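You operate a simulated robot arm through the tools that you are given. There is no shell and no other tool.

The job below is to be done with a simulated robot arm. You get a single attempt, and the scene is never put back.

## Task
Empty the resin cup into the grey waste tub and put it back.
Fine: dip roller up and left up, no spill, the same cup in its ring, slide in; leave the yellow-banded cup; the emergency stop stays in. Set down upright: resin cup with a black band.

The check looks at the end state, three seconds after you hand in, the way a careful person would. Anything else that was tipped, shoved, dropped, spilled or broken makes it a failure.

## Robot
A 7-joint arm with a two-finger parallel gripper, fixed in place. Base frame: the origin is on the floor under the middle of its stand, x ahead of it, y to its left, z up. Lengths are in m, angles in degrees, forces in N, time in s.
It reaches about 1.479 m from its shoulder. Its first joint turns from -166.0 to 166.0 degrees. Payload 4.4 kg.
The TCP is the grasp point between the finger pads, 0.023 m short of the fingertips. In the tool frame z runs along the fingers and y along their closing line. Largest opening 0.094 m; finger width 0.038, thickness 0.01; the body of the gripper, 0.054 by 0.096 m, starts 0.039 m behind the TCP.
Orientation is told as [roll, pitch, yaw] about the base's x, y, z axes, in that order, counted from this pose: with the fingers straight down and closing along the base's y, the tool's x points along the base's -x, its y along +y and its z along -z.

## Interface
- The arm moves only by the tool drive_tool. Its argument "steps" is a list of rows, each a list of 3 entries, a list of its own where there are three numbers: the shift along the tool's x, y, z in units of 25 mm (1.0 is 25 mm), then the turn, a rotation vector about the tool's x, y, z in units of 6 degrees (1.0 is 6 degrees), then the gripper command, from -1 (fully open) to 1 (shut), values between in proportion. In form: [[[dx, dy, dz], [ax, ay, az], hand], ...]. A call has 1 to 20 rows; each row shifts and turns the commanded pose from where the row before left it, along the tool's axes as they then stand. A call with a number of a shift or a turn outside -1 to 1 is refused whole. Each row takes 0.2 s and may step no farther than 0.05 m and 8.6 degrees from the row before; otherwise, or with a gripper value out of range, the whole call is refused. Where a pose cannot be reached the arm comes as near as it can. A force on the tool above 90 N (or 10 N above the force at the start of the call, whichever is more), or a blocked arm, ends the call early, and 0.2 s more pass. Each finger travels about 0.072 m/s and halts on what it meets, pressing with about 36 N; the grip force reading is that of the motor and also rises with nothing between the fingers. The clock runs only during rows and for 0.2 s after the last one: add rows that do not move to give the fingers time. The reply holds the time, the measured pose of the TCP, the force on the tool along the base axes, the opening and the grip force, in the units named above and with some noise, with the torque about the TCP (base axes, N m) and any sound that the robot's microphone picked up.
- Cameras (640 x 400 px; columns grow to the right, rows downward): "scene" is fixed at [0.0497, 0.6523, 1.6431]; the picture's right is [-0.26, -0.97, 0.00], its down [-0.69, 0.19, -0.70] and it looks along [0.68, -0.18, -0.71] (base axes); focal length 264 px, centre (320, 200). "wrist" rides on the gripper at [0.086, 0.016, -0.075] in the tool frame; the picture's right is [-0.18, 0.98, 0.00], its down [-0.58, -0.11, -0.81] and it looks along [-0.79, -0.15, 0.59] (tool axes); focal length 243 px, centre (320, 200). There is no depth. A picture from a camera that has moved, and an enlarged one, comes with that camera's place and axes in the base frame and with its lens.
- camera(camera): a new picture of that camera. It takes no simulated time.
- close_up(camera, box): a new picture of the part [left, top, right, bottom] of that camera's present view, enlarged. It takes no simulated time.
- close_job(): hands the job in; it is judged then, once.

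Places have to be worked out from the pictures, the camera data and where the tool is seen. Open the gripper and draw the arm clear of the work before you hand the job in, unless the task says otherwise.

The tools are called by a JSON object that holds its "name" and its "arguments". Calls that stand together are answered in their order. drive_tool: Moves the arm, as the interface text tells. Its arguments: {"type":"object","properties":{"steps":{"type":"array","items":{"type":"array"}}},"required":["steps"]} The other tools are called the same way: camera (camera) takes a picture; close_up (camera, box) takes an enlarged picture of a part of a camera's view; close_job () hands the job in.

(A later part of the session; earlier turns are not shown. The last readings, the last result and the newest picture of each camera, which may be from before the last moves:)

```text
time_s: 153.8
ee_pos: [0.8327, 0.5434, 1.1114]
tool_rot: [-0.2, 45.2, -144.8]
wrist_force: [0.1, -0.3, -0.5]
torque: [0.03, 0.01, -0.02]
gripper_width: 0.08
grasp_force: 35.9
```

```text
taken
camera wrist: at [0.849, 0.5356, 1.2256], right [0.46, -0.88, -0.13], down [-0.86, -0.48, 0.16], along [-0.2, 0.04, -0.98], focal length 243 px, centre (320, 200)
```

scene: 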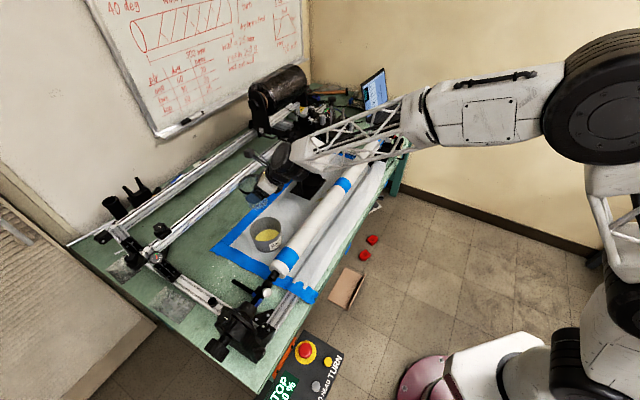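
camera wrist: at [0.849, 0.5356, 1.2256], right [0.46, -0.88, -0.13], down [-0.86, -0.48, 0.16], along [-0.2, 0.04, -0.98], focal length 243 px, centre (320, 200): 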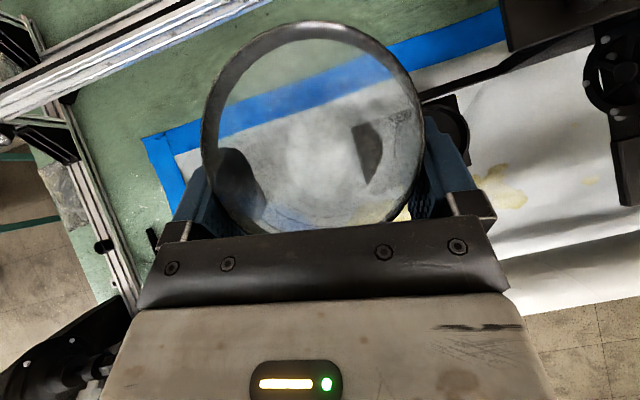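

Orientation is back to yaw -145°. I move the cup over the ring position at this height.

{"name": "drive_tool", "arguments": {"steps": [[[0.028, 0.6, 0.028], [0, 0, 0], 1], [[0.028, 0.75, 0.028], [0, 0, 0], 1], [[0.028, 0.75, 0.028], [0, 0, 0], 1], [[0.028, 0.75, 0.028], [0, 0, 0], 1], [[0.028, 0.75, 0.028], [0, 0, 0], 1], [[0.028, 0.75, 0.028], [0, 0, 0], 1], [[0.028, 0.6, 0.028], [0, 0, 0], 1], [[0, 0, 0], [0, 0, 0], 1], [[0, 0, 0], [0, 0, 0], 1]]}}

{"name": "camera", "arguments": {"camera": "wrist"}}

{"name": "close_up", "arguments": {"camera": "scene", "box": [270, 110, 370, 200]}}

```text
time_s: 155.8
ee_pos: [0.9096, 0.4472, 1.1112]
tool_rot: [0.0, 45.3, -144.9]
wrist_force: [-0.3, -0.3, -0.5]
torque: [0.0, -0.01, 0.0]
gripper_width: 0.0803
grasp_force: 35.7
```

```text
taken
camera wrist: at [0.9255, 0.4394, 1.2263], right [0.46, -0.88, -0.13], down [-0.87, -0.48, 0.16], along [-0.2, 0.04, -0.98], focal length 243 px, centre (320, 200)
```

wrist: 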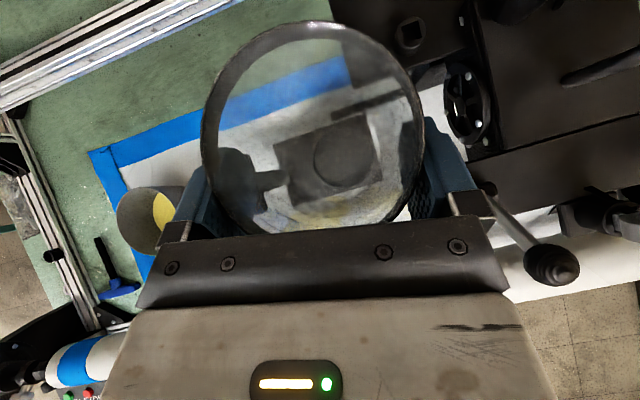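

```text
4.44 times, centred on (320, 155) of scene
camera zoom: at [0.0497, 0.6523, 1.6431], right [-0.26, -0.97, 0.0], down [-0.69, 0.19, -0.7], along [0.68, -0.18, -0.71], focal length 1173 px, centre (320, 400)
```

zoom: 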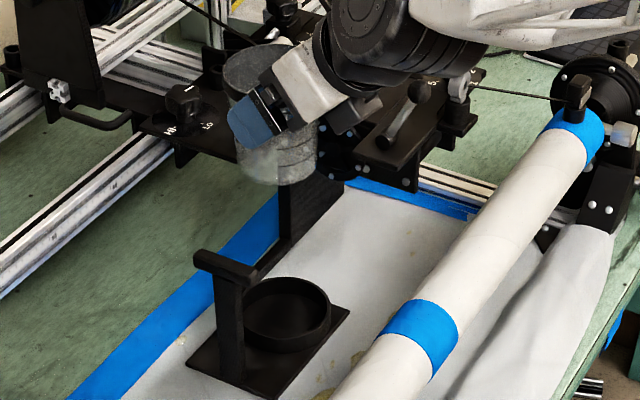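

I can see the ring through the clear cup. I zoom to measure the ring's centre relative to the cup.

{"name": "close_up", "arguments": {"camera": "wrist", "box": [200, 10, 440, 240]}}

{"name": "close_up", "arguments": {"camera": "wrist", "box": [270, 90, 420, 220]}}

```text
1.74 times, centred on (320, 125) of wrist
camera zoom: at [0.9255, 0.4394, 1.2263], right [0.46, -0.88, -0.13], down [-0.87, -0.48, 0.16], along [-0.2, 0.04, -0.98], focal length 422 px, centre (320, 330)
```

zoom: 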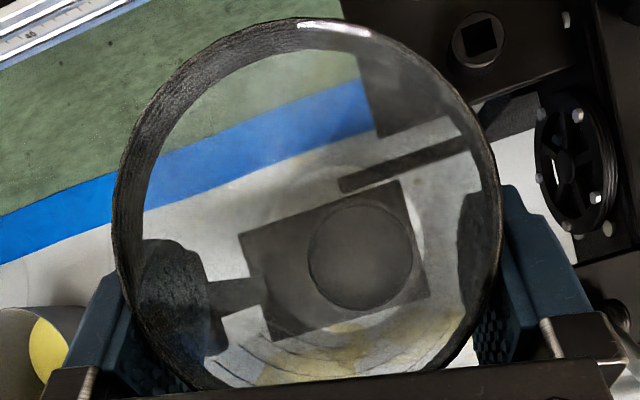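

```text
3.08 times, centred on (345, 155) of wrist
camera zoom: at [0.9255, 0.4394, 1.2263], right [0.46, -0.88, -0.13], down [-0.87, -0.48, 0.16], along [-0.2, 0.04, -0.98], focal length 746 px, centre (243, 338)
```

zoom: 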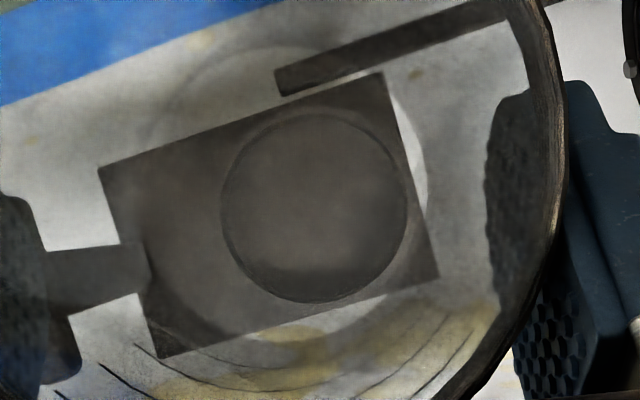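

The ring and the cup base both show through the cup, and the cup looks about 3–6 mm too far forward. I correct by 3.5 mm and descend to z≈0.985 for a closer check.

{"name": "drive_tool", "arguments": {"steps": [[[-0.05, 0, -0.05], [0, 0, 0], 1], [[-0.05, 0, -0.05], [0, 0, 0], 1], [[-0.51, 0, 0.51], [0, 0, 0], 1], [[-0.51, 0, 0.51], [0, 0, 0], 1], [[-0.51, 0, 0.51], [0, 0, 0], 1], [[-0.51, 0, 0.51], [0, 0, 0], 1], [[-0.51, 0, 0.51], [0, 0, 0], 1], [[-0.51, 0, 0.51], [0, 0, 0], 1], [[-0.4, 0, 0.4], [0, 0, 0], 1], [[0, 0, 0], [0, 0, 0], 1], [[0, 0, 0], [0, 0, 0], 1]]}}

{"name": "close_up", "arguments": {"camera": "wrist", "box": [200, 10, 440, 240]}}

{"name": "close_up", "arguments": {"camera": "scene", "box": [290, 135, 350, 190]}}

```text
time_s: 158.2
ee_pos: [0.9059, 0.444, 0.9867]
tool_rot: [0.0, 45.2, -144.9]
wrist_force: [0.2, 0.6, -1.2]
torque: [0.0, 0.03, 0.01]
gripper_width: 0.0803
grasp_force: 36.4
```

```text
1.74 times, centred on (320, 125) of wrist
camera zoom: at [0.9219, 0.4364, 1.1027], right [0.46, -0.88, -0.13], down [-0.87, -0.48, 0.16], along [-0.2, 0.04, -0.98], focal length 422 px, centre (320, 330)
```

zoom: 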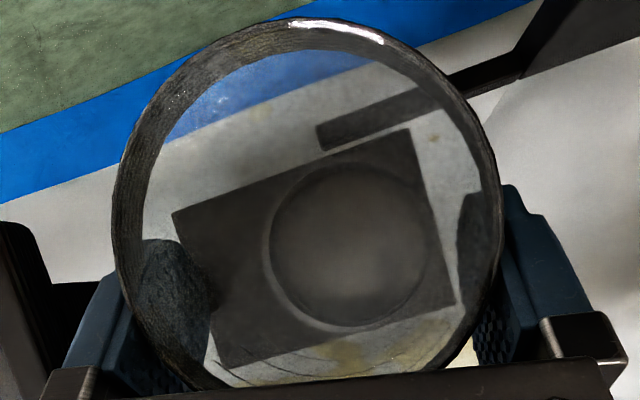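

```text
7.27 times, centred on (320, 162) of scene
camera zoom: at [0.0497, 0.6523, 1.6431], right [-0.26, -0.97, 0.0], down [-0.69, 0.19, -0.7], along [0.68, -0.18, -0.71], focal length 1920 px, centre (320, 473)
```

zoom: 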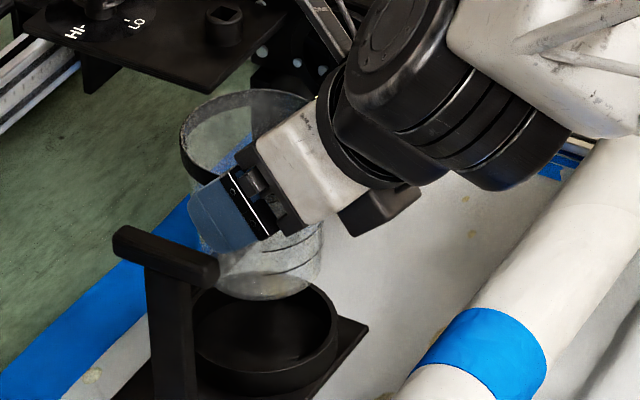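

The cup is now about 3 mm ahead of the ring centre and aligned sideways, and the scene view agrees. I correct 2 mm and lower in small steps, watching force.

{"name": "drive_tool", "arguments": {"steps": [[[-0.057, 0, -0.057], [0, 0, 0], 1], [[-0.3, 0, 0.3], [0, 0, 0], 1], [[-0.3, 0, 0.3], [0, 0, 0], 1], [[-0.3, 0, 0.3], [0, 0, 0], 1], [[0, 0, 0], [0, 0, 0], 1]]}}

{"name": "close_up", "arguments": {"camera": "wrist", "box": [200, 10, 440, 240]}}

{"name": "close_up", "arguments": {"camera": "scene", "box": [295, 145, 345, 190]}}

```text
time_s: 159.4
ee_pos: [0.9057, 0.4433, 0.9569]
tool_rot: [0.0, 45.2, -144.9]
wrist_force: [1.0, -0.4, -1.1]
torque: [0.0, -0.01, -0.01]
gripper_width: 0.0803
grasp_force: 36.2
```

```text
1.74 times, centred on (320, 125) of wrist
camera zoom: at [0.9214, 0.4356, 1.0706], right [0.46, -0.88, -0.13], down [-0.87, -0.48, 0.16], along [-0.2, 0.04, -0.98], focal length 422 px, centre (320, 330)
```

zoom: 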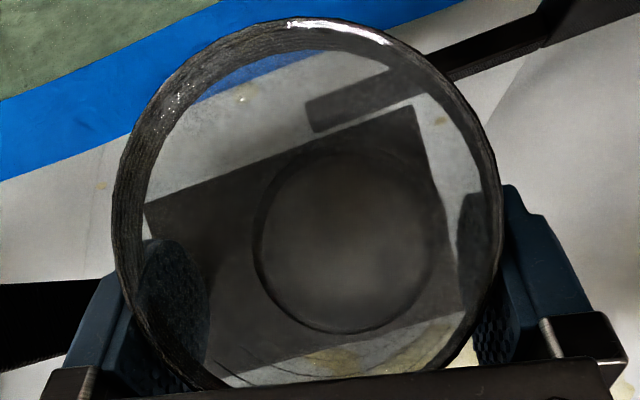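

```text
8.89 times, centred on (320, 168) of scene
camera zoom: at [0.0497, 0.6523, 1.6431], right [-0.26, -0.97, 0.0], down [-0.69, 0.19, -0.7], along [0.68, -0.18, -0.71], focal length 2347 px, centre (320, 489)
```

zoom: 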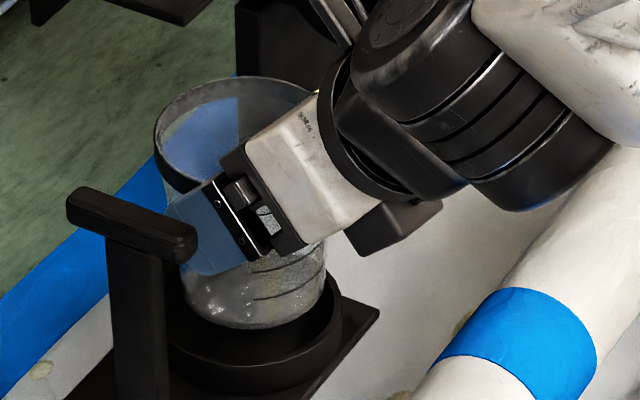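

Alignment is within about 2 mm in both directions, well inside the ring's play. I lower the last 33 mm gently.

{"name": "drive_tool", "arguments": {"steps": [[[-0.3, 0.02, 0.3], [0, 0, 0], 1], [[-0.3, 0.02, 0.3], [0, 0, 0], 1], [[-0.2, 0, 0.2], [0, 0, 0], 1], [[0, 0, 0], [0, 0, 0], 1]]}}

{"name": "close_up", "arguments": {"camera": "scene", "box": [295, 145, 345, 190]}}

```text
time_s: 160.4
ee_pos: [0.9072, 0.442, 0.9302]
tool_rot: [0.0, 45.2, -144.9]
wrist_force: [0.7, -0.5, -0.5]
torque: [-0.01, 0.01, 0.0]
gripper_width: 0.0804
grasp_force: 36.0
```

```text
8.89 times, centred on (320, 168) of scene
camera zoom: at [0.0497, 0.6523, 1.6431], right [-0.26, -0.97, 0.0], down [-0.69, 0.19, -0.7], along [0.68, -0.18, -0.71], focal length 2347 px, centre (320, 489)
```

zoom: 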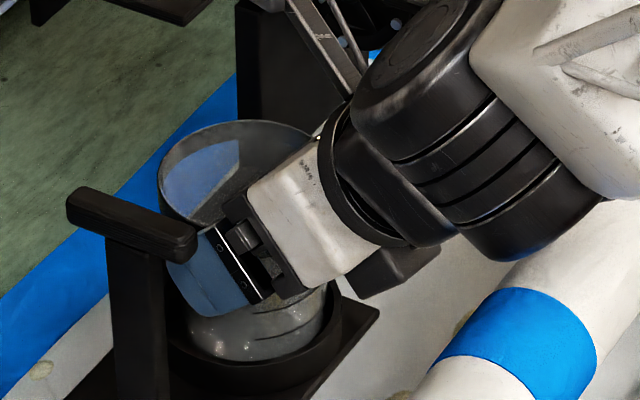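

The base is inside the ring with no contact force. I lower in 2 mm steps until it touches down.

{"name": "drive_tool", "arguments": {"steps": [[[-0.07, 0, 0.07], [0, 0, 0], 1], [[-0.07, 0, 0.07], [0, 0, 0], 1], [[0, 0, 0], [0, 0, 0], 1]]}}

```text
time_s: 161.2
ee_pos: [0.9056, 0.4429, 0.9243]
tool_rot: [0.0, 45.1, -144.9]
wrist_force: [-0.3, -0.1, -0.1]
torque: [0.01, -0.01, -0.03]
gripper_width: 0.0803
grasp_force: 35.9
```

{"name": "drive_tool", "arguments": {"steps": [[[-0.035, 0, 0.035], [0, 0, 0], 1], [[0, 0, 0], [0, 0, 0], 1]]}}

```text
time_s: 161.8
ee_pos: [0.9072, 0.4422, 0.9245]
tool_rot: [-0.1, 45.3, -144.9]
wrist_force: [-0.2, 0.2, -0.2]
torque: [-0.01, 0.0, 0.01]
gripper_width: 0.0801
grasp_force: 36.1
```

{"name": "drive_tool", "arguments": {"steps": [[[-0.035, 0, 0.035], [0, 0, 0], 1], [[0, 0, 0], [0, 0, 0], 1]]}}

```text
time_s: 162.4
ee_pos: [0.9075, 0.4425, 0.922]
tool_rot: [0.1, 45.2, -144.9]
wrist_force: [-0.2, 0.5, 3.4]
torque: [0.17, 0.03, 0.01]
gripper_width: 0.08
grasp_force: 36.5
```

Fz is +3.4 N: the cup has touched down. I check the seating in the scene view before releasing.

{"name": "close_up", "arguments": {"camera": "scene", "box": [300, 150, 340, 190]}}

{"name": "close_up", "arguments": {"camera": "wrist", "box": [200, 10, 440, 240]}}

```text
10.00 times, centred on (320, 170) of scene
camera zoom: at [0.0497, 0.6523, 1.6431], right [-0.26, -0.97, 0.0], down [-0.69, 0.19, -0.7], along [0.68, -0.18, -0.71], focal length 2640 px, centre (320, 500)
```

zoom: 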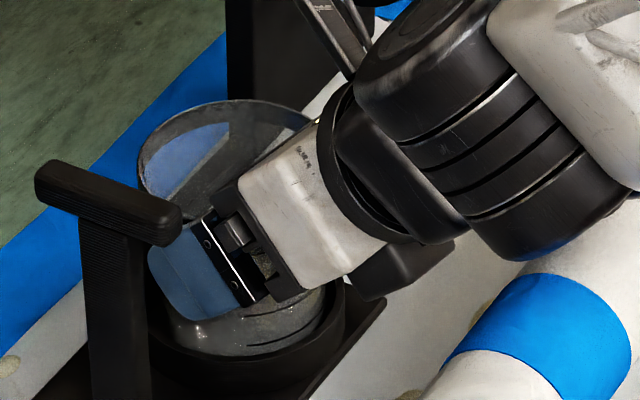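

```text
1.74 times, centred on (320, 125) of wrist
camera zoom: at [0.9226, 0.4353, 1.0359], right [0.46, -0.88, -0.13], down [-0.87, -0.48, 0.16], along [-0.2, 0.04, -0.98], focal length 422 px, centre (320, 330)
```

zoom: 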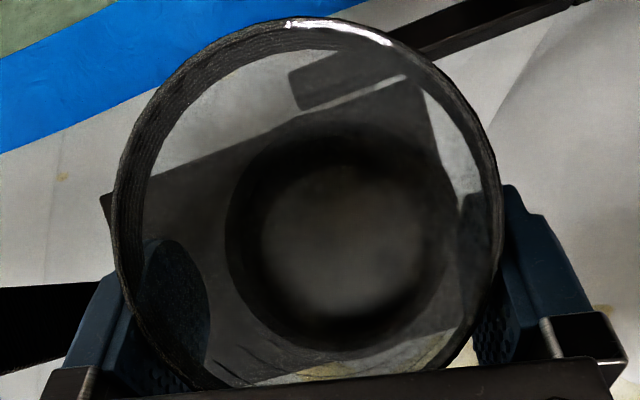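

The base sits inside the ring with a gap all round. I open the fingers fully and check that the cup stays put.

{"name": "drive_tool", "arguments": {"steps": [[[0, 0, 0], [0, 0, 0], 0], [[0, 0, 0], [0, 0, 0], -0.75], [[0, 0, 0], [0, 0, 0], -0.85], [[0, 0, 0], [0, 0, 0], -1], [[0, 0, 0], [0, 0, 0], -1]]}}

{"name": "close_up", "arguments": {"camera": "wrist", "box": [180, 10, 460, 240]}}

{"name": "close_up", "arguments": {"camera": "scene", "box": [300, 150, 340, 190]}}

```text
time_s: 163.6
ee_pos: [0.9077, 0.4435, 0.9208]
tool_rot: [0.0, 45.1, -144.9]
wrist_force: [-0.5, -0.9, -0.3]
torque: [-0.01, 0.03, 0.02]
gripper_width: 0.094
grasp_force: 0.0
```

```text
1.74 times, centred on (320, 125) of wrist
camera zoom: at [0.9225, 0.4353, 1.0355], right [0.46, -0.88, -0.13], down [-0.87, -0.48, 0.16], along [-0.2, 0.04, -0.98], focal length 422 px, centre (320, 330)
```

zoom: 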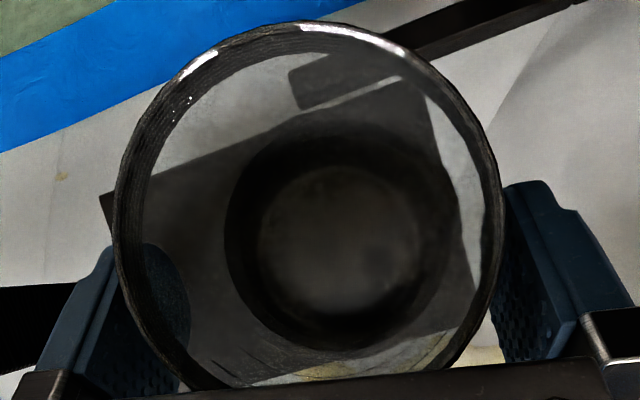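

```text
10.00 times, centred on (320, 170) of scene
camera zoom: at [0.0497, 0.6523, 1.6431], right [-0.26, -0.97, 0.0], down [-0.69, 0.19, -0.7], along [0.68, -0.18, -0.71], focal length 2640 px, centre (320, 500)
```

zoom: 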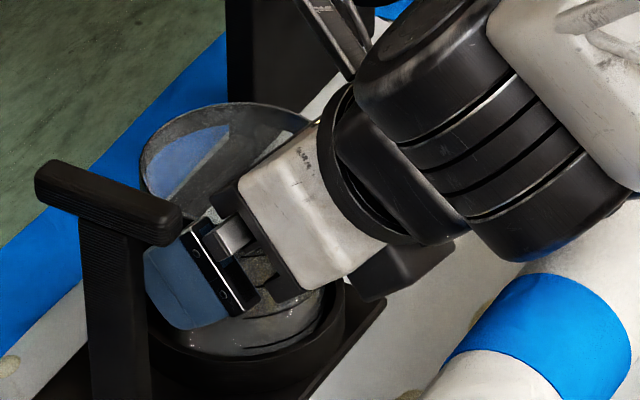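

Released; the cup stands upright in its ring. I withdraw straight up slowly, watching for any drag on the rim.

{"name": "drive_tool", "arguments": {"steps": [[[0.15, 0, -0.15], [0, 0, 0], -1], [[0.3, 0, -0.3], [0, 0, 0], -1], [[0.3, 0, -0.3], [0, 0, 0], -1], [[0, 0, 0], [0, 0, 0], -1]]}}

{"name": "close_up", "arguments": {"camera": "wrist", "box": [180, 10, 460, 240]}}

```text
time_s: 164.6
ee_pos: [0.9071, 0.444, 0.9475]
tool_rot: [-0.1, 45.0, -144.9]
wrist_force: [-0.3, 0.6, -0.6]
torque: [0.01, -0.05, -0.03]
gripper_width: 0.094
grasp_force: 0.1
```

```text
1.74 times, centred on (320, 125) of wrist
camera zoom: at [0.9219, 0.4354, 1.062], right [0.46, -0.88, -0.13], down [-0.87, -0.48, 0.16], along [-0.2, 0.04, -0.98], focal length 422 px, centre (320, 330)
```

zoom: 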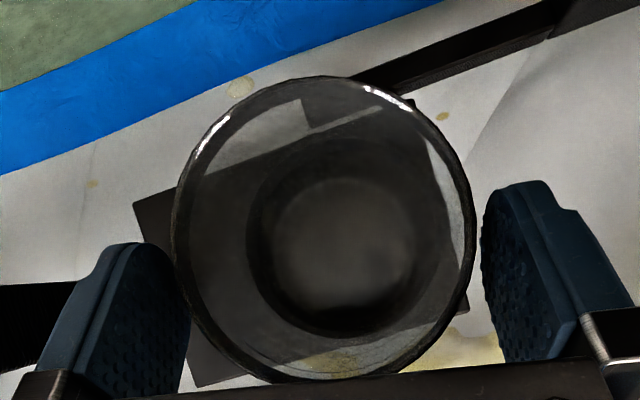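

Clear of the cup. I raise the hand to z≈1.2 and turn it upright so I can reorient for pushing the slide in.

{"name": "drive_tool", "arguments": {"steps": [[[0.5, 0, -0.5], [0, 0, 0], -1], [[0.7, 0, -0.7], [0, 0, 0], -1], [[0.7, 0, -0.7], [0, 0, 0], -1], [[0.7, 0, -0.7], [0, 0, 0], -1], [[0.7, 0, -0.7], [0, 0, 0], -1], [[0.7, 0, -0.7], [0, 0, 0], -1], [[0.7, 0, -0.7], [0, 0, 0], -1], [[0.7, 0, -0.7], [0, 0, 0], -1], [[0.7, 0, -0.7], [0, 0, 0], -1], [[0.7, 0, -0.7], [0, 0, 0], -1], [[0.4, 0, -0.4], [0, 0, 0], -1], [[0, 0, 0], [0, -1, 0], -1], [[0, 0, 0], [0, -1, 0], -1], [[0, 0, 0], [0, -1, 0], -1], [[0, 0, 0], [0, -1, 0], -1], [[0, 0, 0], [0, -1, 0], -1], [[0, 0, 0], [0, -1, 0], -1], [[0, 0, 0], [0, -1, 0], -1], [[0, 0, 0], [0, -0.5, 0], -1]]}}

{"name": "drive_tool", "arguments": {"steps": [[[0, 0, 0], [0, 0, -1], -1], [[0, 0, 0], [0, 0, -1], -1], [[0, 0, 0], [0, 0, -1], -1], [[0, 0, 0], [0, 0, -1], -1], [[0, 0, 0], [0, 0, -1], -1], [[0, 0, 0], [0, 0, -1], -1], [[0, 0, 0], [0, 0, -1], -1], [[0, 0, 0], [0, 0, -1], -1], [[0, 0, 0], [0, 0, -1], 0], [[0, 0, 0], [0, 0, -1], 1], [[0, 0, 0], [0, 0, -1], 1], [[0, 0, 0], [0, 0, -1], 1], [[0, 0, 0], [0, 0, -1], 1], [[0, 0, 0], [0, 0, -1], 1], [[0, 0, 0], [0, 0, -1], 1], [[0, 0, 0], [0, 0, -1], 1], [[0, 0, 0], [0, 0, -0.65], 1], [[0, 0, 0], [0, 0, 0], 1]]}}

{"name": "camera", "arguments": {"camera": "scene"}}

{"name": "close_up", "arguments": {"camera": "scene", "box": [290, 145, 350, 195]}}

```text
time_s: 168.6
ee_pos: [0.9076, 0.4418, 1.2021]
tool_rot: [0.0, 0.0, -145.0]
wrist_force: [0.1, 1.1, 0.5]
torque: [-0.01, 0.01, 0.01]
gripper_width: 0.0941
grasp_force: 0.1
```

```text
time_s: 172.4
ee_pos: [0.9052, 0.4428, 1.2017]
tool_rot: [0.2, -0.1, -44.9]
wrist_force: [-0.5, 0.1, -0.5]
torque: [0.0, -0.01, 0.01]
gripper_width: 0.0002
grasp_force: 36.1
```

```text
taken
```

scene: 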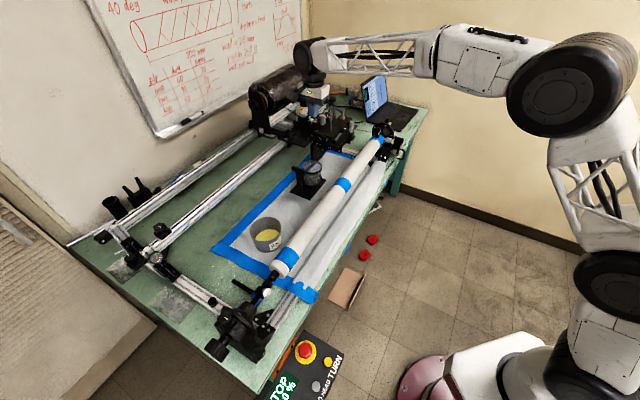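

```text
8.00 times, centred on (320, 170) of scene
camera zoom: at [0.0497, 0.6523, 1.6431], right [-0.26, -0.97, 0.0], down [-0.69, 0.19, -0.7], along [0.68, -0.18, -0.71], focal length 2112 px, centre (320, 440)
```

zoom: 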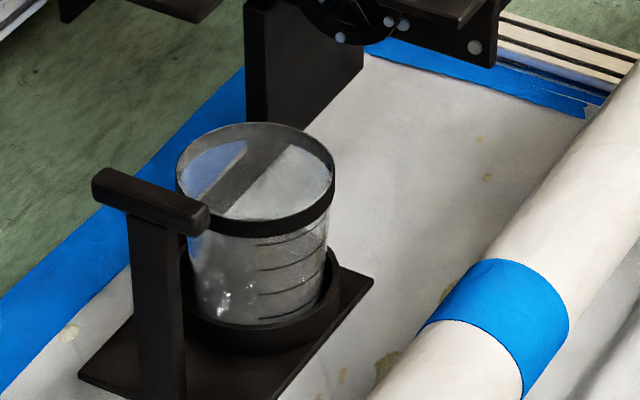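

The cup stands empty and upright in its ring, and the fingers are now closed. I move to the tub side of the handle, tilt the fingers 20° forward and descend to push the post.

{"name": "drive_tool", "arguments": {"steps": [[[0.908, 0.076, 0], [0, 0, 0], 1], [[0.908, 0.076, 0], [0, 0, 0], 1], [[0.908, 0.076, 0], [0, 0, 0], 1], [[0.908, 0.076, 0], [0, 0, 0], 1], [[0.908, 0.076, 0], [0, 0, 0], 1], [[0.908, 0.076, 0], [0, 0, 0], 1], [[0.908, 0.076, 0], [0, 0, 0], 1], [[0.908, 0.076, 0], [0, 0, 0], 1], [[0.908, 0.076, 0], [0, 0, 0], 1], [[0.908, 0.076, 0], [0, 0, 0], 1], [[0, 0, 0], [0, -1, 0], 1], [[0, 0, 0], [0, -1, 0], 1], [[0, 0, 0], [0, -1, 0], 1], [[0, 0, 0], [0, -0.333, 0], 1], [[0, 0, 0], [0, 0, 0], 1]]}}

{"name": "camera", "arguments": {"camera": "wrist"}}

{"name": "camera", "arguments": {"camera": "scene"}}

```text
time_s: 175.6
ee_pos: [0.7593, 0.6174, 1.2029]
tool_rot: [0.2, -20.0, -45.0]
wrist_force: [-0.3, -0.3, -0.5]
torque: [0.04, 0.0, 0.02]
gripper_width: 0.0
grasp_force: 36.0
```

```text
taken
camera wrist: at [0.694, 0.7048, 1.2429], right [0.82, 0.57, 0.07], down [0.11, -0.27, 0.96], along [0.57, -0.77, -0.28], focal length 243 px, centre (320, 200)
```

wrist: 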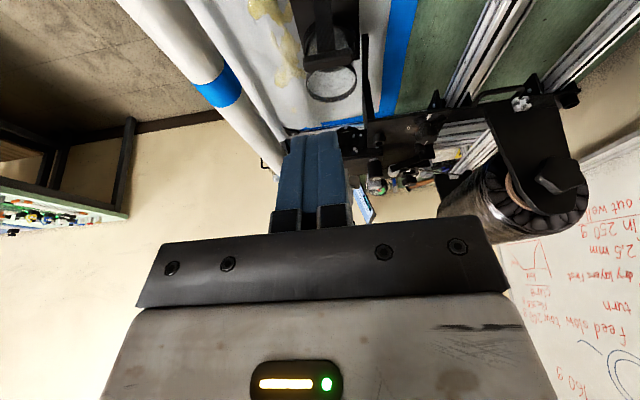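

```text
taken
```

scene: 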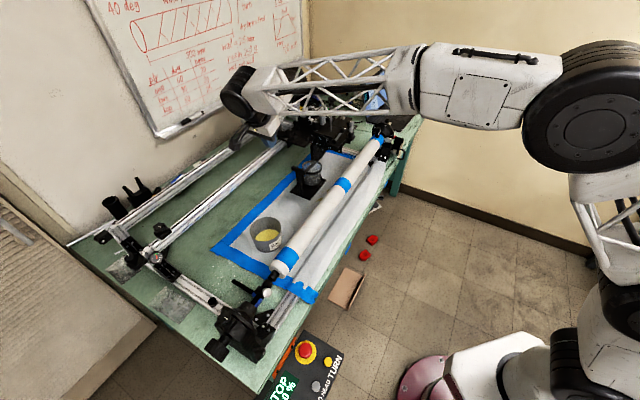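

In position above the bench between tub and handle. I descend to z≈0.945 in two stages.

{"name": "drive_tool", "arguments": {"steps": [[[0.349, 0, 0.958], [0, 0, 0], 1], [[0.349, 0, 0.958], [0, 0, 0], 1], [[0.349, 0, 0.958], [0, 0, 0], 1], [[0.349, 0, 0.958], [0, 0, 0], 1], [[0.349, 0, 0.958], [0, 0, 0], 1], [[0.349, 0, 0.958], [0, 0, 0], 1], [[0.349, 0, 0.958], [0, 0, 0], 1], [[0, 0, 0], [0, 0, 0], 1]]}}

{"name": "camera", "arguments": {"camera": "wrist"}}

{"name": "close_up", "arguments": {"camera": "scene", "box": [220, 110, 400, 270]}}

```text
time_s: 177.4
ee_pos: [0.7592, 0.6142, 1.0243]
tool_rot: [0.2, -20.0, -45.0]
wrist_force: [0.1, 0.0, -0.1]
torque: [0.03, -0.02, -0.02]
gripper_width: 0.0
grasp_force: 35.8
```

```text
taken
camera wrist: at [0.6947, 0.7026, 1.0657], right [0.82, 0.57, 0.07], down [0.11, -0.27, 0.96], along [0.57, -0.77, -0.29], focal length 243 px, centre (320, 200)
```

wrist: 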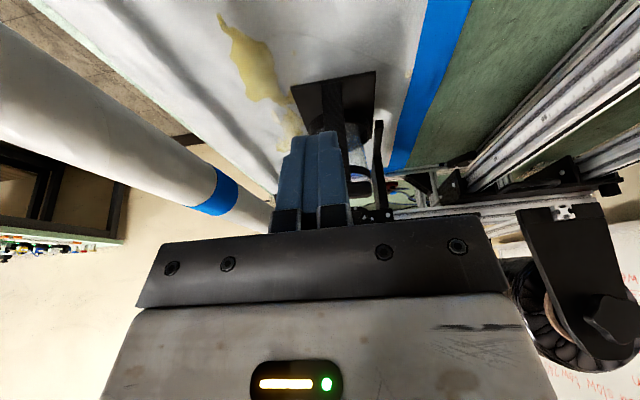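

```text
2.50 times, centred on (310, 190) of scene
camera zoom: at [0.0497, 0.6523, 1.6431], right [-0.26, -0.97, 0.0], down [-0.69, 0.19, -0.7], along [0.68, -0.18, -0.71], focal length 660 px, centre (345, 225)
```

zoom: 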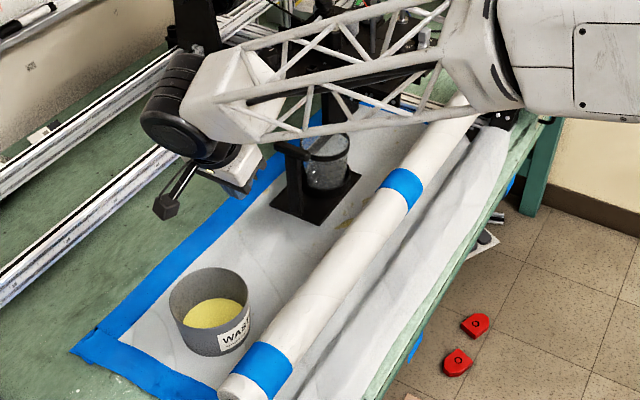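

I check the lateral alignment of the closed fingers with the post before going lower.

{"name": "close_up", "arguments": {"camera": "wrist", "box": [250, 60, 430, 220]}}

{"name": "close_up", "arguments": {"camera": "scene", "box": [280, 150, 350, 205]}}

```text
2.50 times, centred on (340, 140) of wrist
camera zoom: at [0.6947, 0.7026, 1.0657], right [0.82, 0.57, 0.07], down [0.11, -0.27, 0.96], along [0.57, -0.77, -0.29], focal length 606 px, centre (270, 350)
```

zoom: 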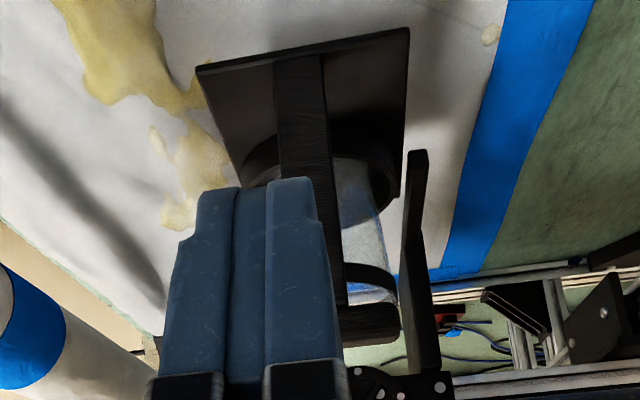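

```text
7.27 times, centred on (315, 178) of scene
camera zoom: at [0.0497, 0.6523, 1.6431], right [-0.26, -0.97, 0.0], down [-0.69, 0.19, -0.7], along [0.68, -0.18, -0.71], focal length 1920 px, centre (356, 364)
```

zoom: 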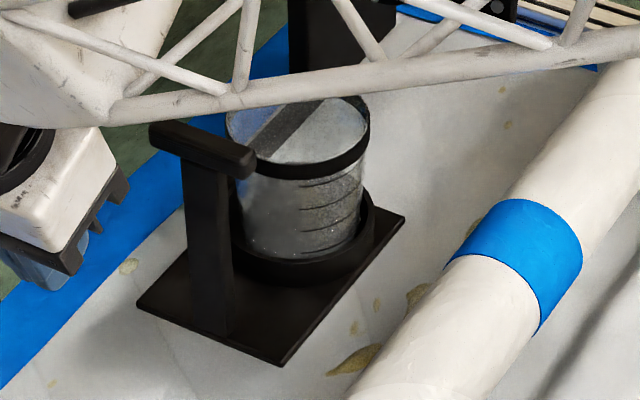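

The post is about 4 mm toward the wall side of my fingertip line. I shift by 3 mm and finish the descent to z≈0.945.

{"name": "drive_tool", "arguments": {"steps": [[[0.362, 0.04, 0.99], [0, 0, 0], 1], [[0.362, 0.04, 0.99], [0, 0, 0], 1], [[0.362, 0.04, 0.99], [0, 0, 0], 1], [[0, 0, 0], [0, 0, 0], 1]]}}

{"name": "camera", "arguments": {"camera": "wrist"}}

{"name": "close_up", "arguments": {"camera": "scene", "box": [220, 110, 400, 270]}}

```text
time_s: 178.4
ee_pos: [0.7623, 0.618, 0.9452]
tool_rot: [0.2, -20.0, -45.0]
wrist_force: [-0.9, 0.1, 0.0]
torque: [-0.01, 0.01, 0.0]
gripper_width: 0.0001
grasp_force: 35.8
```

```text
taken
camera wrist: at [0.6976, 0.7059, 0.9864], right [0.82, 0.57, 0.07], down [0.11, -0.27, 0.96], along [0.57, -0.77, -0.28], focal length 243 px, centre (320, 200)
```

wrist: 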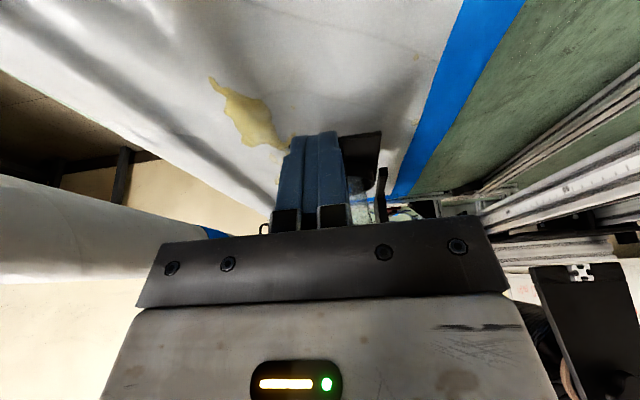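

```text
2.50 times, centred on (310, 190) of scene
camera zoom: at [0.0497, 0.6523, 1.6431], right [-0.26, -0.97, 0.0], down [-0.69, 0.19, -0.7], along [0.68, -0.18, -0.71], focal length 660 px, centre (345, 225)
```

zoom: 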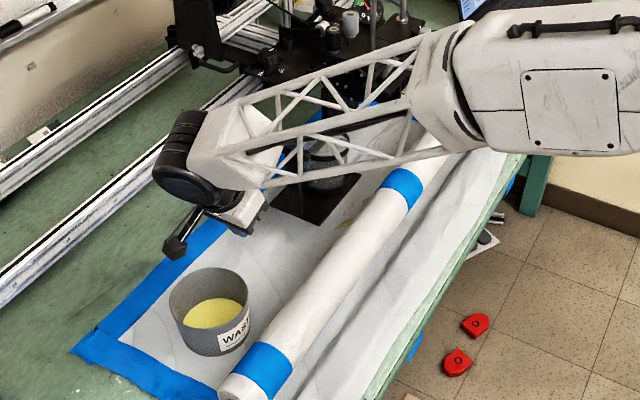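

Clear of the tub and in line with the post. I move forward 65 mm, then in small steps until the fingertips touch the post.

{"name": "drive_tool", "arguments": {"steps": [[[-0.8, 0, 0.291], [0, 0, 0], 1], [[-0.8, 0, 0.291], [0, 0, 0], 1], [[-0.8, 0, 0.291], [0, 0, 0], 1], [[0, 0, 0], [0, 0, 0], 1]]}}

{"name": "camera", "arguments": {"camera": "wrist"}}

```text
time_s: 179.4
ee_pos: [0.8063, 0.5746, 0.945]
tool_rot: [0.3, -20.1, -45.0]
wrist_force: [0.4, 0.8, 0.7]
torque: [0.01, 0.0, -0.02]
gripper_width: 0.0
grasp_force: 36.3
```

```text
taken
camera wrist: at [0.7421, 0.6619, 0.9866], right [0.82, 0.57, 0.07], down [0.11, -0.27, 0.96], along [0.57, -0.77, -0.28], focal length 243 px, centre (320, 200)
```

wrist: 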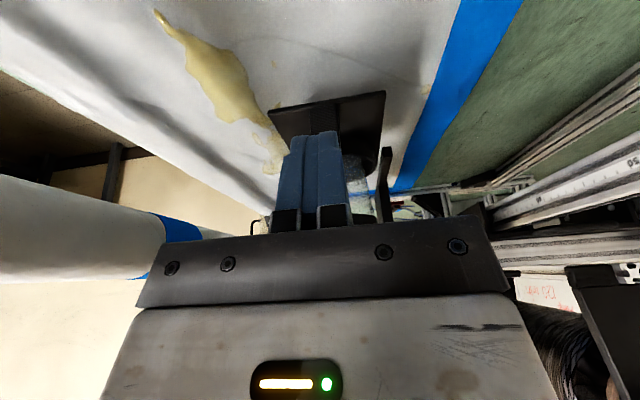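

{"name": "drive_tool", "arguments": {"steps": [[[-0.188, 0, 0.0684], [0, 0, 0], 1], [[-0.188, 0, 0.0684], [0, 0, 0], 1], [[-0.188, 0, 0.0684], [0, 0, 0], 1], [[-0.188, 0, 0.0684], [0, 0, 0], 1], [[-0.188, 0, 0.0684], [0, 0, 0], 1], [[0, 0, 0], [0, 0, 0], 1]]}}

{"name": "close_up", "arguments": {"camera": "scene", "box": [250, 130, 370, 210]}}

{"name": "close_up", "arguments": {"camera": "wrist", "box": [250, 60, 430, 220]}}

```text
time_s: 180.8
ee_pos: [0.8246, 0.5556, 0.9451]
tool_rot: [0.2, -20.0, -45.1]
wrist_force: [0.9, -0.4, -0.8]
torque: [-0.02, -0.05, -0.04]
gripper_width: 0.0002
grasp_force: 35.9
```

```text
5.00 times, centred on (310, 170) of scene
camera zoom: at [0.0497, 0.6523, 1.6431], right [-0.26, -0.97, 0.0], down [-0.69, 0.19, -0.7], along [0.68, -0.18, -0.71], focal length 1320 px, centre (370, 350)
```

zoom: 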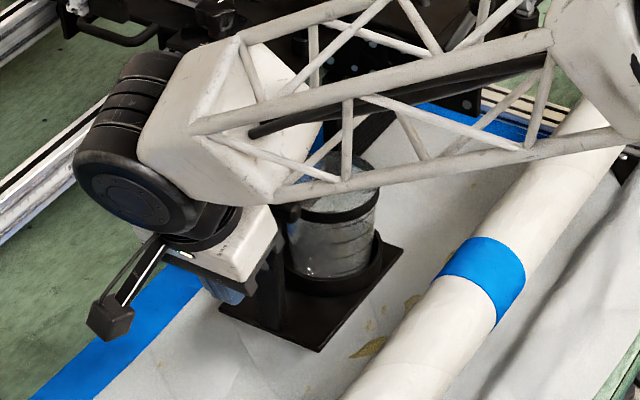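

```text
2.50 times, centred on (340, 140) of wrist
camera zoom: at [0.7598, 0.6435, 0.9862], right [0.82, 0.57, 0.07], down [0.11, -0.27, 0.96], along [0.57, -0.77, -0.28], focal length 606 px, centre (270, 350)
```

zoom: 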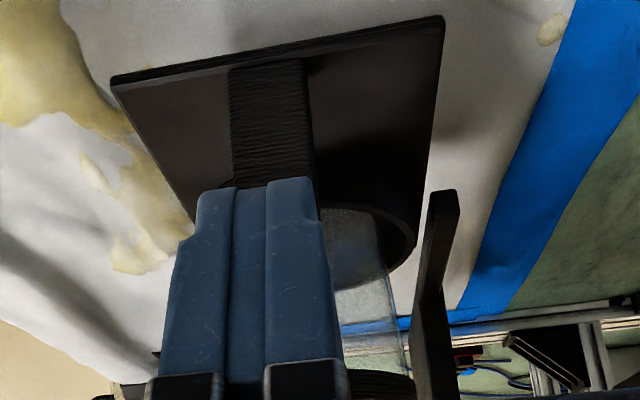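

Fingers line up with the post and there is no contact yet. I continue forward in small steps to touch it.

{"name": "drive_tool", "arguments": {"steps": [[[-0.15, 0, 0.0546], [0, 0, 0], 1], [[-0.15, 0, 0.0546], [0, 0, 0], 1], [[-0.15, 0, 0.0546], [0, 0, 0], 1], [[0, 0, 0], [0, 0, 0], 1]]}}

```text
time_s: 181.8
ee_pos: [0.8328, 0.5467, 0.9452]
tool_rot: [0.2, -20.0, -45.0]
wrist_force: [1.4, -0.1, 0.0]
torque: [0.02, 0.0, 0.01]
gripper_width: 0.0003
grasp_force: 36.2
```

{"name": "drive_tool", "arguments": {"steps": [[[-0.15, 0, 0.0546], [0, 0, 0], 1], [[-0.15, 0, 0.0546], [0, 0, 0], 1], [[-0.15, 0, 0.0546], [0, 0, 0], 1], [[0, 0, 0], [0, 0, 0], 1]]}}

{"name": "close_up", "arguments": {"camera": "wrist", "box": [250, 60, 430, 220]}}

{"name": "close_up", "arguments": {"camera": "scene", "box": [250, 130, 370, 210]}}

```text
time_s: 182.8
ee_pos: [0.8405, 0.5379, 0.9452]
tool_rot: [0.2, -20.0, -45.0]
wrist_force: [-1.2, 1.4, -0.1]
torque: [0.01, -0.01, 0.04]
gripper_width: 0.0001
grasp_force: 36.3
```

```text
2.50 times, centred on (340, 140) of wrist
camera zoom: at [0.7768, 0.6263, 0.9862], right [0.82, 0.57, 0.07], down [0.11, -0.27, 0.96], along [0.57, -0.77, -0.28], focal length 606 px, centre (270, 350)
```

zoom: 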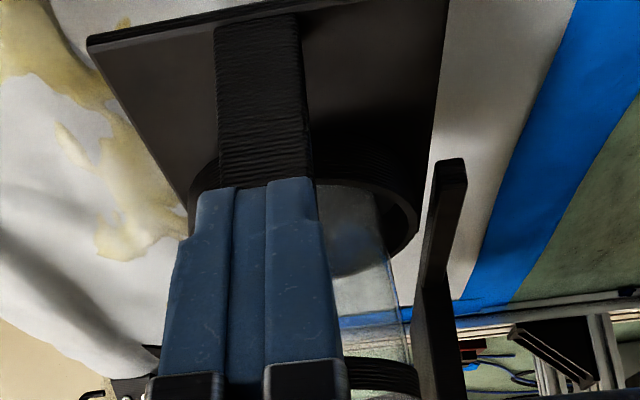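

```text
5.00 times, centred on (310, 170) of scene
camera zoom: at [0.0497, 0.6523, 1.6431], right [-0.26, -0.97, 0.0], down [-0.69, 0.19, -0.7], along [0.68, -0.18, -0.71], focal length 1320 px, centre (370, 350)
```

zoom: 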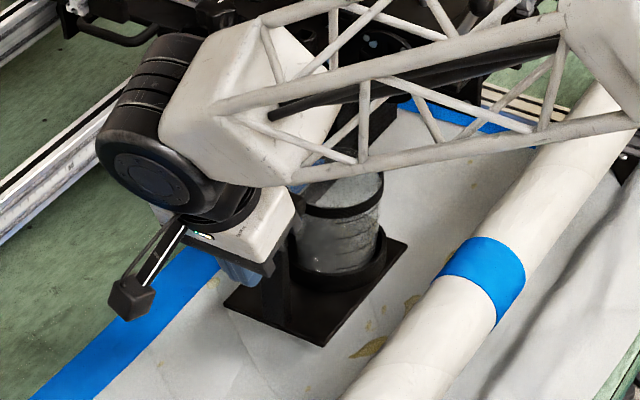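

The slide is now moving with about 2 N of resistance and the cup rides along upright. I keep pushing at 5 mm per row.

{"name": "drive_tool", "arguments": {"steps": [[[-0.188, 0, 0.0684], [0, 0, 0], 1], [[-0.188, 0, 0.0684], [0, 0, 0], 1], [[-0.188, 0, 0.0684], [0, 0, 0], 1], [[-0.188, 0, 0.0684], [0, 0, 0], 1], [[-0.188, 0, 0.0684], [0, 0, 0], 1], [[-0.188, 0, 0.0684], [0, 0, 0], 1], [[-0.188, 0, 0.0684], [0, 0, 0], 1], [[-0.188, 0, 0.0684], [0, 0, 0], 1], [[-0.188, 0, 0.0684], [0, 0, 0], 1], [[-0.188, 0, 0.0684], [0, 0, 0], 1], [[0, 0, 0], [0, 0, 0], 1]]}}

{"name": "close_up", "arguments": {"camera": "wrist", "box": [250, 60, 430, 220]}}

{"name": "close_up", "arguments": {"camera": "scene", "box": [260, 110, 400, 210]}}

```text
time_s: 185.2
ee_pos: [0.8783, 0.5036, 0.9456]
tool_rot: [0.1, -20.0, -45.0]
wrist_force: [-0.4, -0.4, -0.9]
torque: [0.03, 0.01, -0.01]
gripper_width: 0.0
grasp_force: 35.9
```

```text
2.50 times, centred on (340, 140) of wrist
camera zoom: at [0.8132, 0.5917, 0.9862], right [0.82, 0.57, 0.07], down [0.11, -0.27, 0.96], along [0.57, -0.77, -0.28], focal length 606 px, centre (270, 350)
```

zoom: 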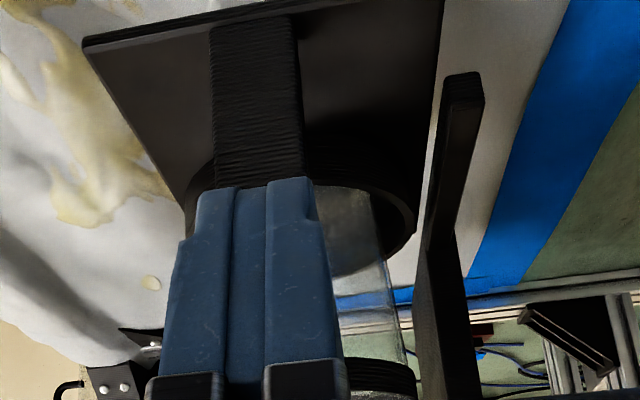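

```text
4.00 times, centred on (330, 160) of scene
camera zoom: at [0.0497, 0.6523, 1.6431], right [-0.26, -0.97, 0.0], down [-0.69, 0.19, -0.7], along [0.68, -0.18, -0.71], focal length 1056 px, centre (280, 360)
```

zoom: 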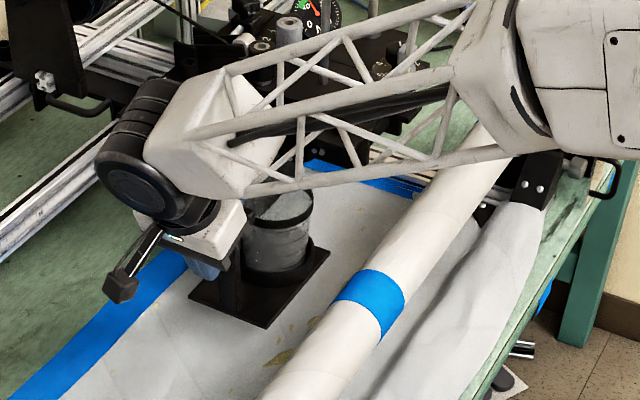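

The slide follows smoothly. I continue the push another 60 mm.

{"name": "drive_tool", "arguments": {"steps": [[[-0.188, 0, 0.0684], [0, 0, 0], 1], [[-0.188, 0, 0.0684], [0, 0, 0], 1], [[-0.188, 0, 0.0684], [0, 0, 0], 1], [[-0.188, 0, 0.0684], [0, 0, 0], 1], [[-0.188, 0, 0.0684], [0, 0, 0], 1], [[-0.188, 0, 0.0684], [0, 0, 0], 1], [[-0.188, 0, 0.0684], [0, 0, 0], 1], [[-0.188, 0, 0.0684], [0, 0, 0], 1], [[-0.188, 0, 0.0684], [0, 0, 0], 1], [[-0.188, 0, 0.0684], [0, 0, 0], 1], [[-0.188, 0, 0.0684], [0, 0, 0], 1], [[-0.188, 0, 0.0684], [0, 0, 0], 1], [[0, 0, 0], [0, 0, 0], 1]]}}

{"name": "close_up", "arguments": {"camera": "wrist", "box": [250, 60, 430, 220]}}

{"name": "close_up", "arguments": {"camera": "scene", "box": [260, 90, 400, 200]}}

```text
time_s: 188.0
ee_pos: [0.9197, 0.4625, 0.9449]
tool_rot: [0.2, -20.0, -45.0]
wrist_force: [0.7, 0.9, -0.4]
torque: [-0.01, 0.02, 0.03]
gripper_width: 0.0
grasp_force: 36.3
```

```text
2.50 times, centred on (340, 140) of wrist
camera zoom: at [0.8551, 0.5493, 0.9868], right [0.82, 0.57, 0.07], down [0.11, -0.27, 0.96], along [0.57, -0.77, -0.28], focal length 606 px, centre (270, 350)
```

zoom: 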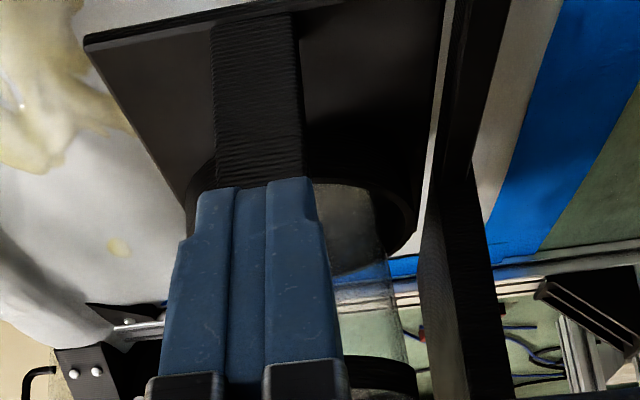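

```text
3.64 times, centred on (330, 145) of scene
camera zoom: at [0.0497, 0.6523, 1.6431], right [-0.26, -0.97, 0.0], down [-0.69, 0.19, -0.7], along [0.68, -0.18, -0.71], focal length 960 px, centre (284, 400)
```

zoom: 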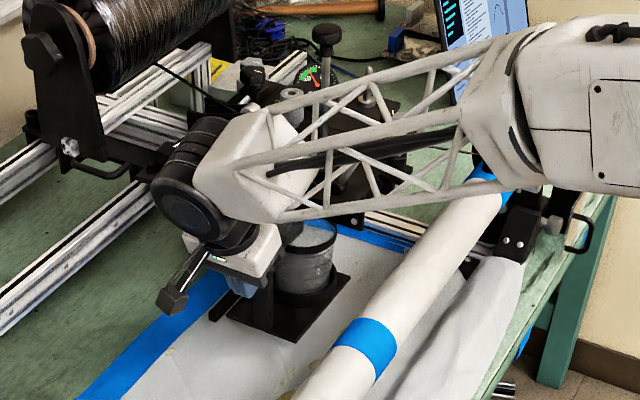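

All good: the knob is still up and the cup is about to pass under the carriage. I push another 40 mm.

{"name": "drive_tool", "arguments": {"steps": [[[-0.188, 0, 0.0684], [0, 0, 0], 1], [[-0.188, 0, 0.0684], [0, 0, 0], 1], [[-0.188, 0, 0.0684], [0, 0, 0], 1], [[-0.188, 0, 0.0684], [0, 0, 0], 1], [[-0.188, 0, 0.0684], [0, 0, 0], 1], [[-0.188, 0, 0.0684], [0, 0, 0], 1], [[-0.188, 0, 0.0684], [0, 0, 0], 1], [[-0.188, 0, 0.0684], [0, 0, 0], 1], [[0, 0, 0], [0, 0, 0], 1]]}}

{"name": "close_up", "arguments": {"camera": "wrist", "box": [250, 60, 430, 220]}}

{"name": "close_up", "arguments": {"camera": "scene", "box": [270, 90, 400, 190]}}

```text
time_s: 190.0
ee_pos: [0.9484, 0.4327, 0.9453]
tool_rot: [0.2, -20.1, -45.0]
wrist_force: [-6.6, 2.6, -2.2]
torque: [-0.25, -0.25, 0.3]
gripper_width: 0.0001
grasp_force: 36.1
```

```text
2.50 times, centred on (340, 140) of wrist
camera zoom: at [0.8835, 0.5202, 0.9859], right [0.82, 0.57, 0.07], down [0.11, -0.27, 0.96], along [0.57, -0.77, -0.28], focal length 606 px, centre (270, 350)
```

zoom: 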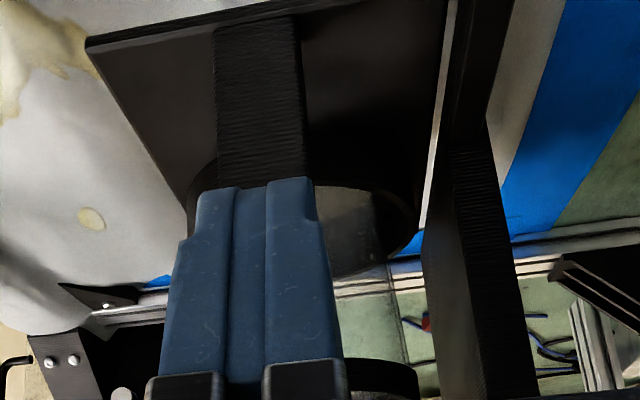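

```text
4.00 times, centred on (335, 140) of scene
camera zoom: at [0.0497, 0.6523, 1.6431], right [-0.26, -0.97, 0.0], down [-0.69, 0.19, -0.7], along [0.68, -0.18, -0.71], focal length 1056 px, centre (260, 440)
```

zoom: 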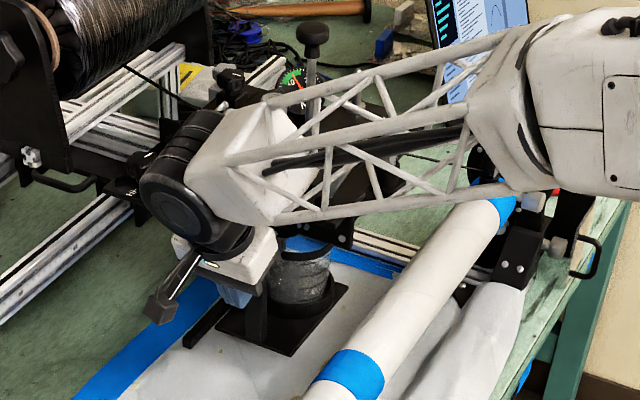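

Resistance rose to about 6.5 N, roughly 13 mm before my expected full-in point. I look closely before pushing on.

{"name": "close_up", "arguments": {"camera": "scene", "box": [310, 135, 360, 180]}}

{"name": "close_up", "arguments": {"camera": "wrist", "box": [330, 120, 430, 220]}}

{"name": "close_up", "arguments": {"camera": "scene", "box": [290, 125, 350, 185]}}

```text
8.89 times, centred on (335, 158) of scene
camera zoom: at [0.0497, 0.6523, 1.6431], right [-0.26, -0.97, 0.0], down [-0.69, 0.19, -0.7], along [0.68, -0.18, -0.71], focal length 2347 px, centre (187, 578)
```

zoom: 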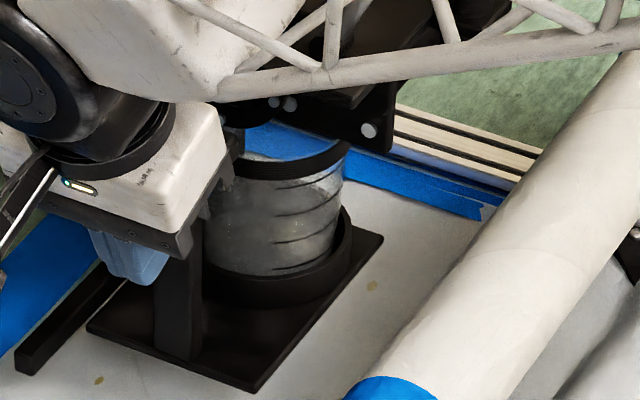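

```text
4.00 times, centred on (380, 170) of wrist
camera zoom: at [0.8835, 0.5202, 0.9859], right [0.82, 0.57, 0.07], down [0.11, -0.27, 0.96], along [0.57, -0.77, -0.28], focal length 970 px, centre (80, 320)
```

zoom: 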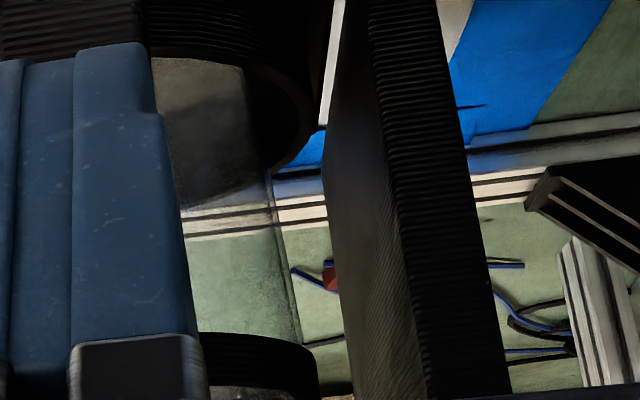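

```text
6.67 times, centred on (320, 155) of scene
camera zoom: at [0.0497, 0.6523, 1.6431], right [-0.26, -0.97, 0.0], down [-0.69, 0.19, -0.7], along [0.68, -0.18, -0.71], focal length 1760 px, centre (320, 500)
```

zoom: 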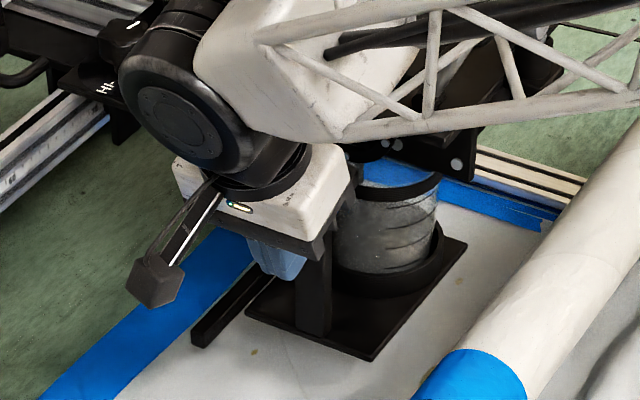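

Nothing looks jammed: the cup sits level and the hand is clear of the carriage plate. I push 2 mm more to see whether this is a soft detent or a hard stop.

{"name": "drive_tool", "arguments": {"steps": [[[-0.075, 0, 0.0273], [0, 0, 0], 1], [[0, 0, 0], [0, 0, 0], 1]]}}

```text
time_s: 190.6
ee_pos: [0.9491, 0.4305, 0.9457]
tool_rot: [0.0, -20.1, -45.0]
wrist_force: [-5.6, 5.3, -6.0]
torque: [-0.47, -0.03, 0.38]
gripper_width: 0.0
grasp_force: 35.7
```

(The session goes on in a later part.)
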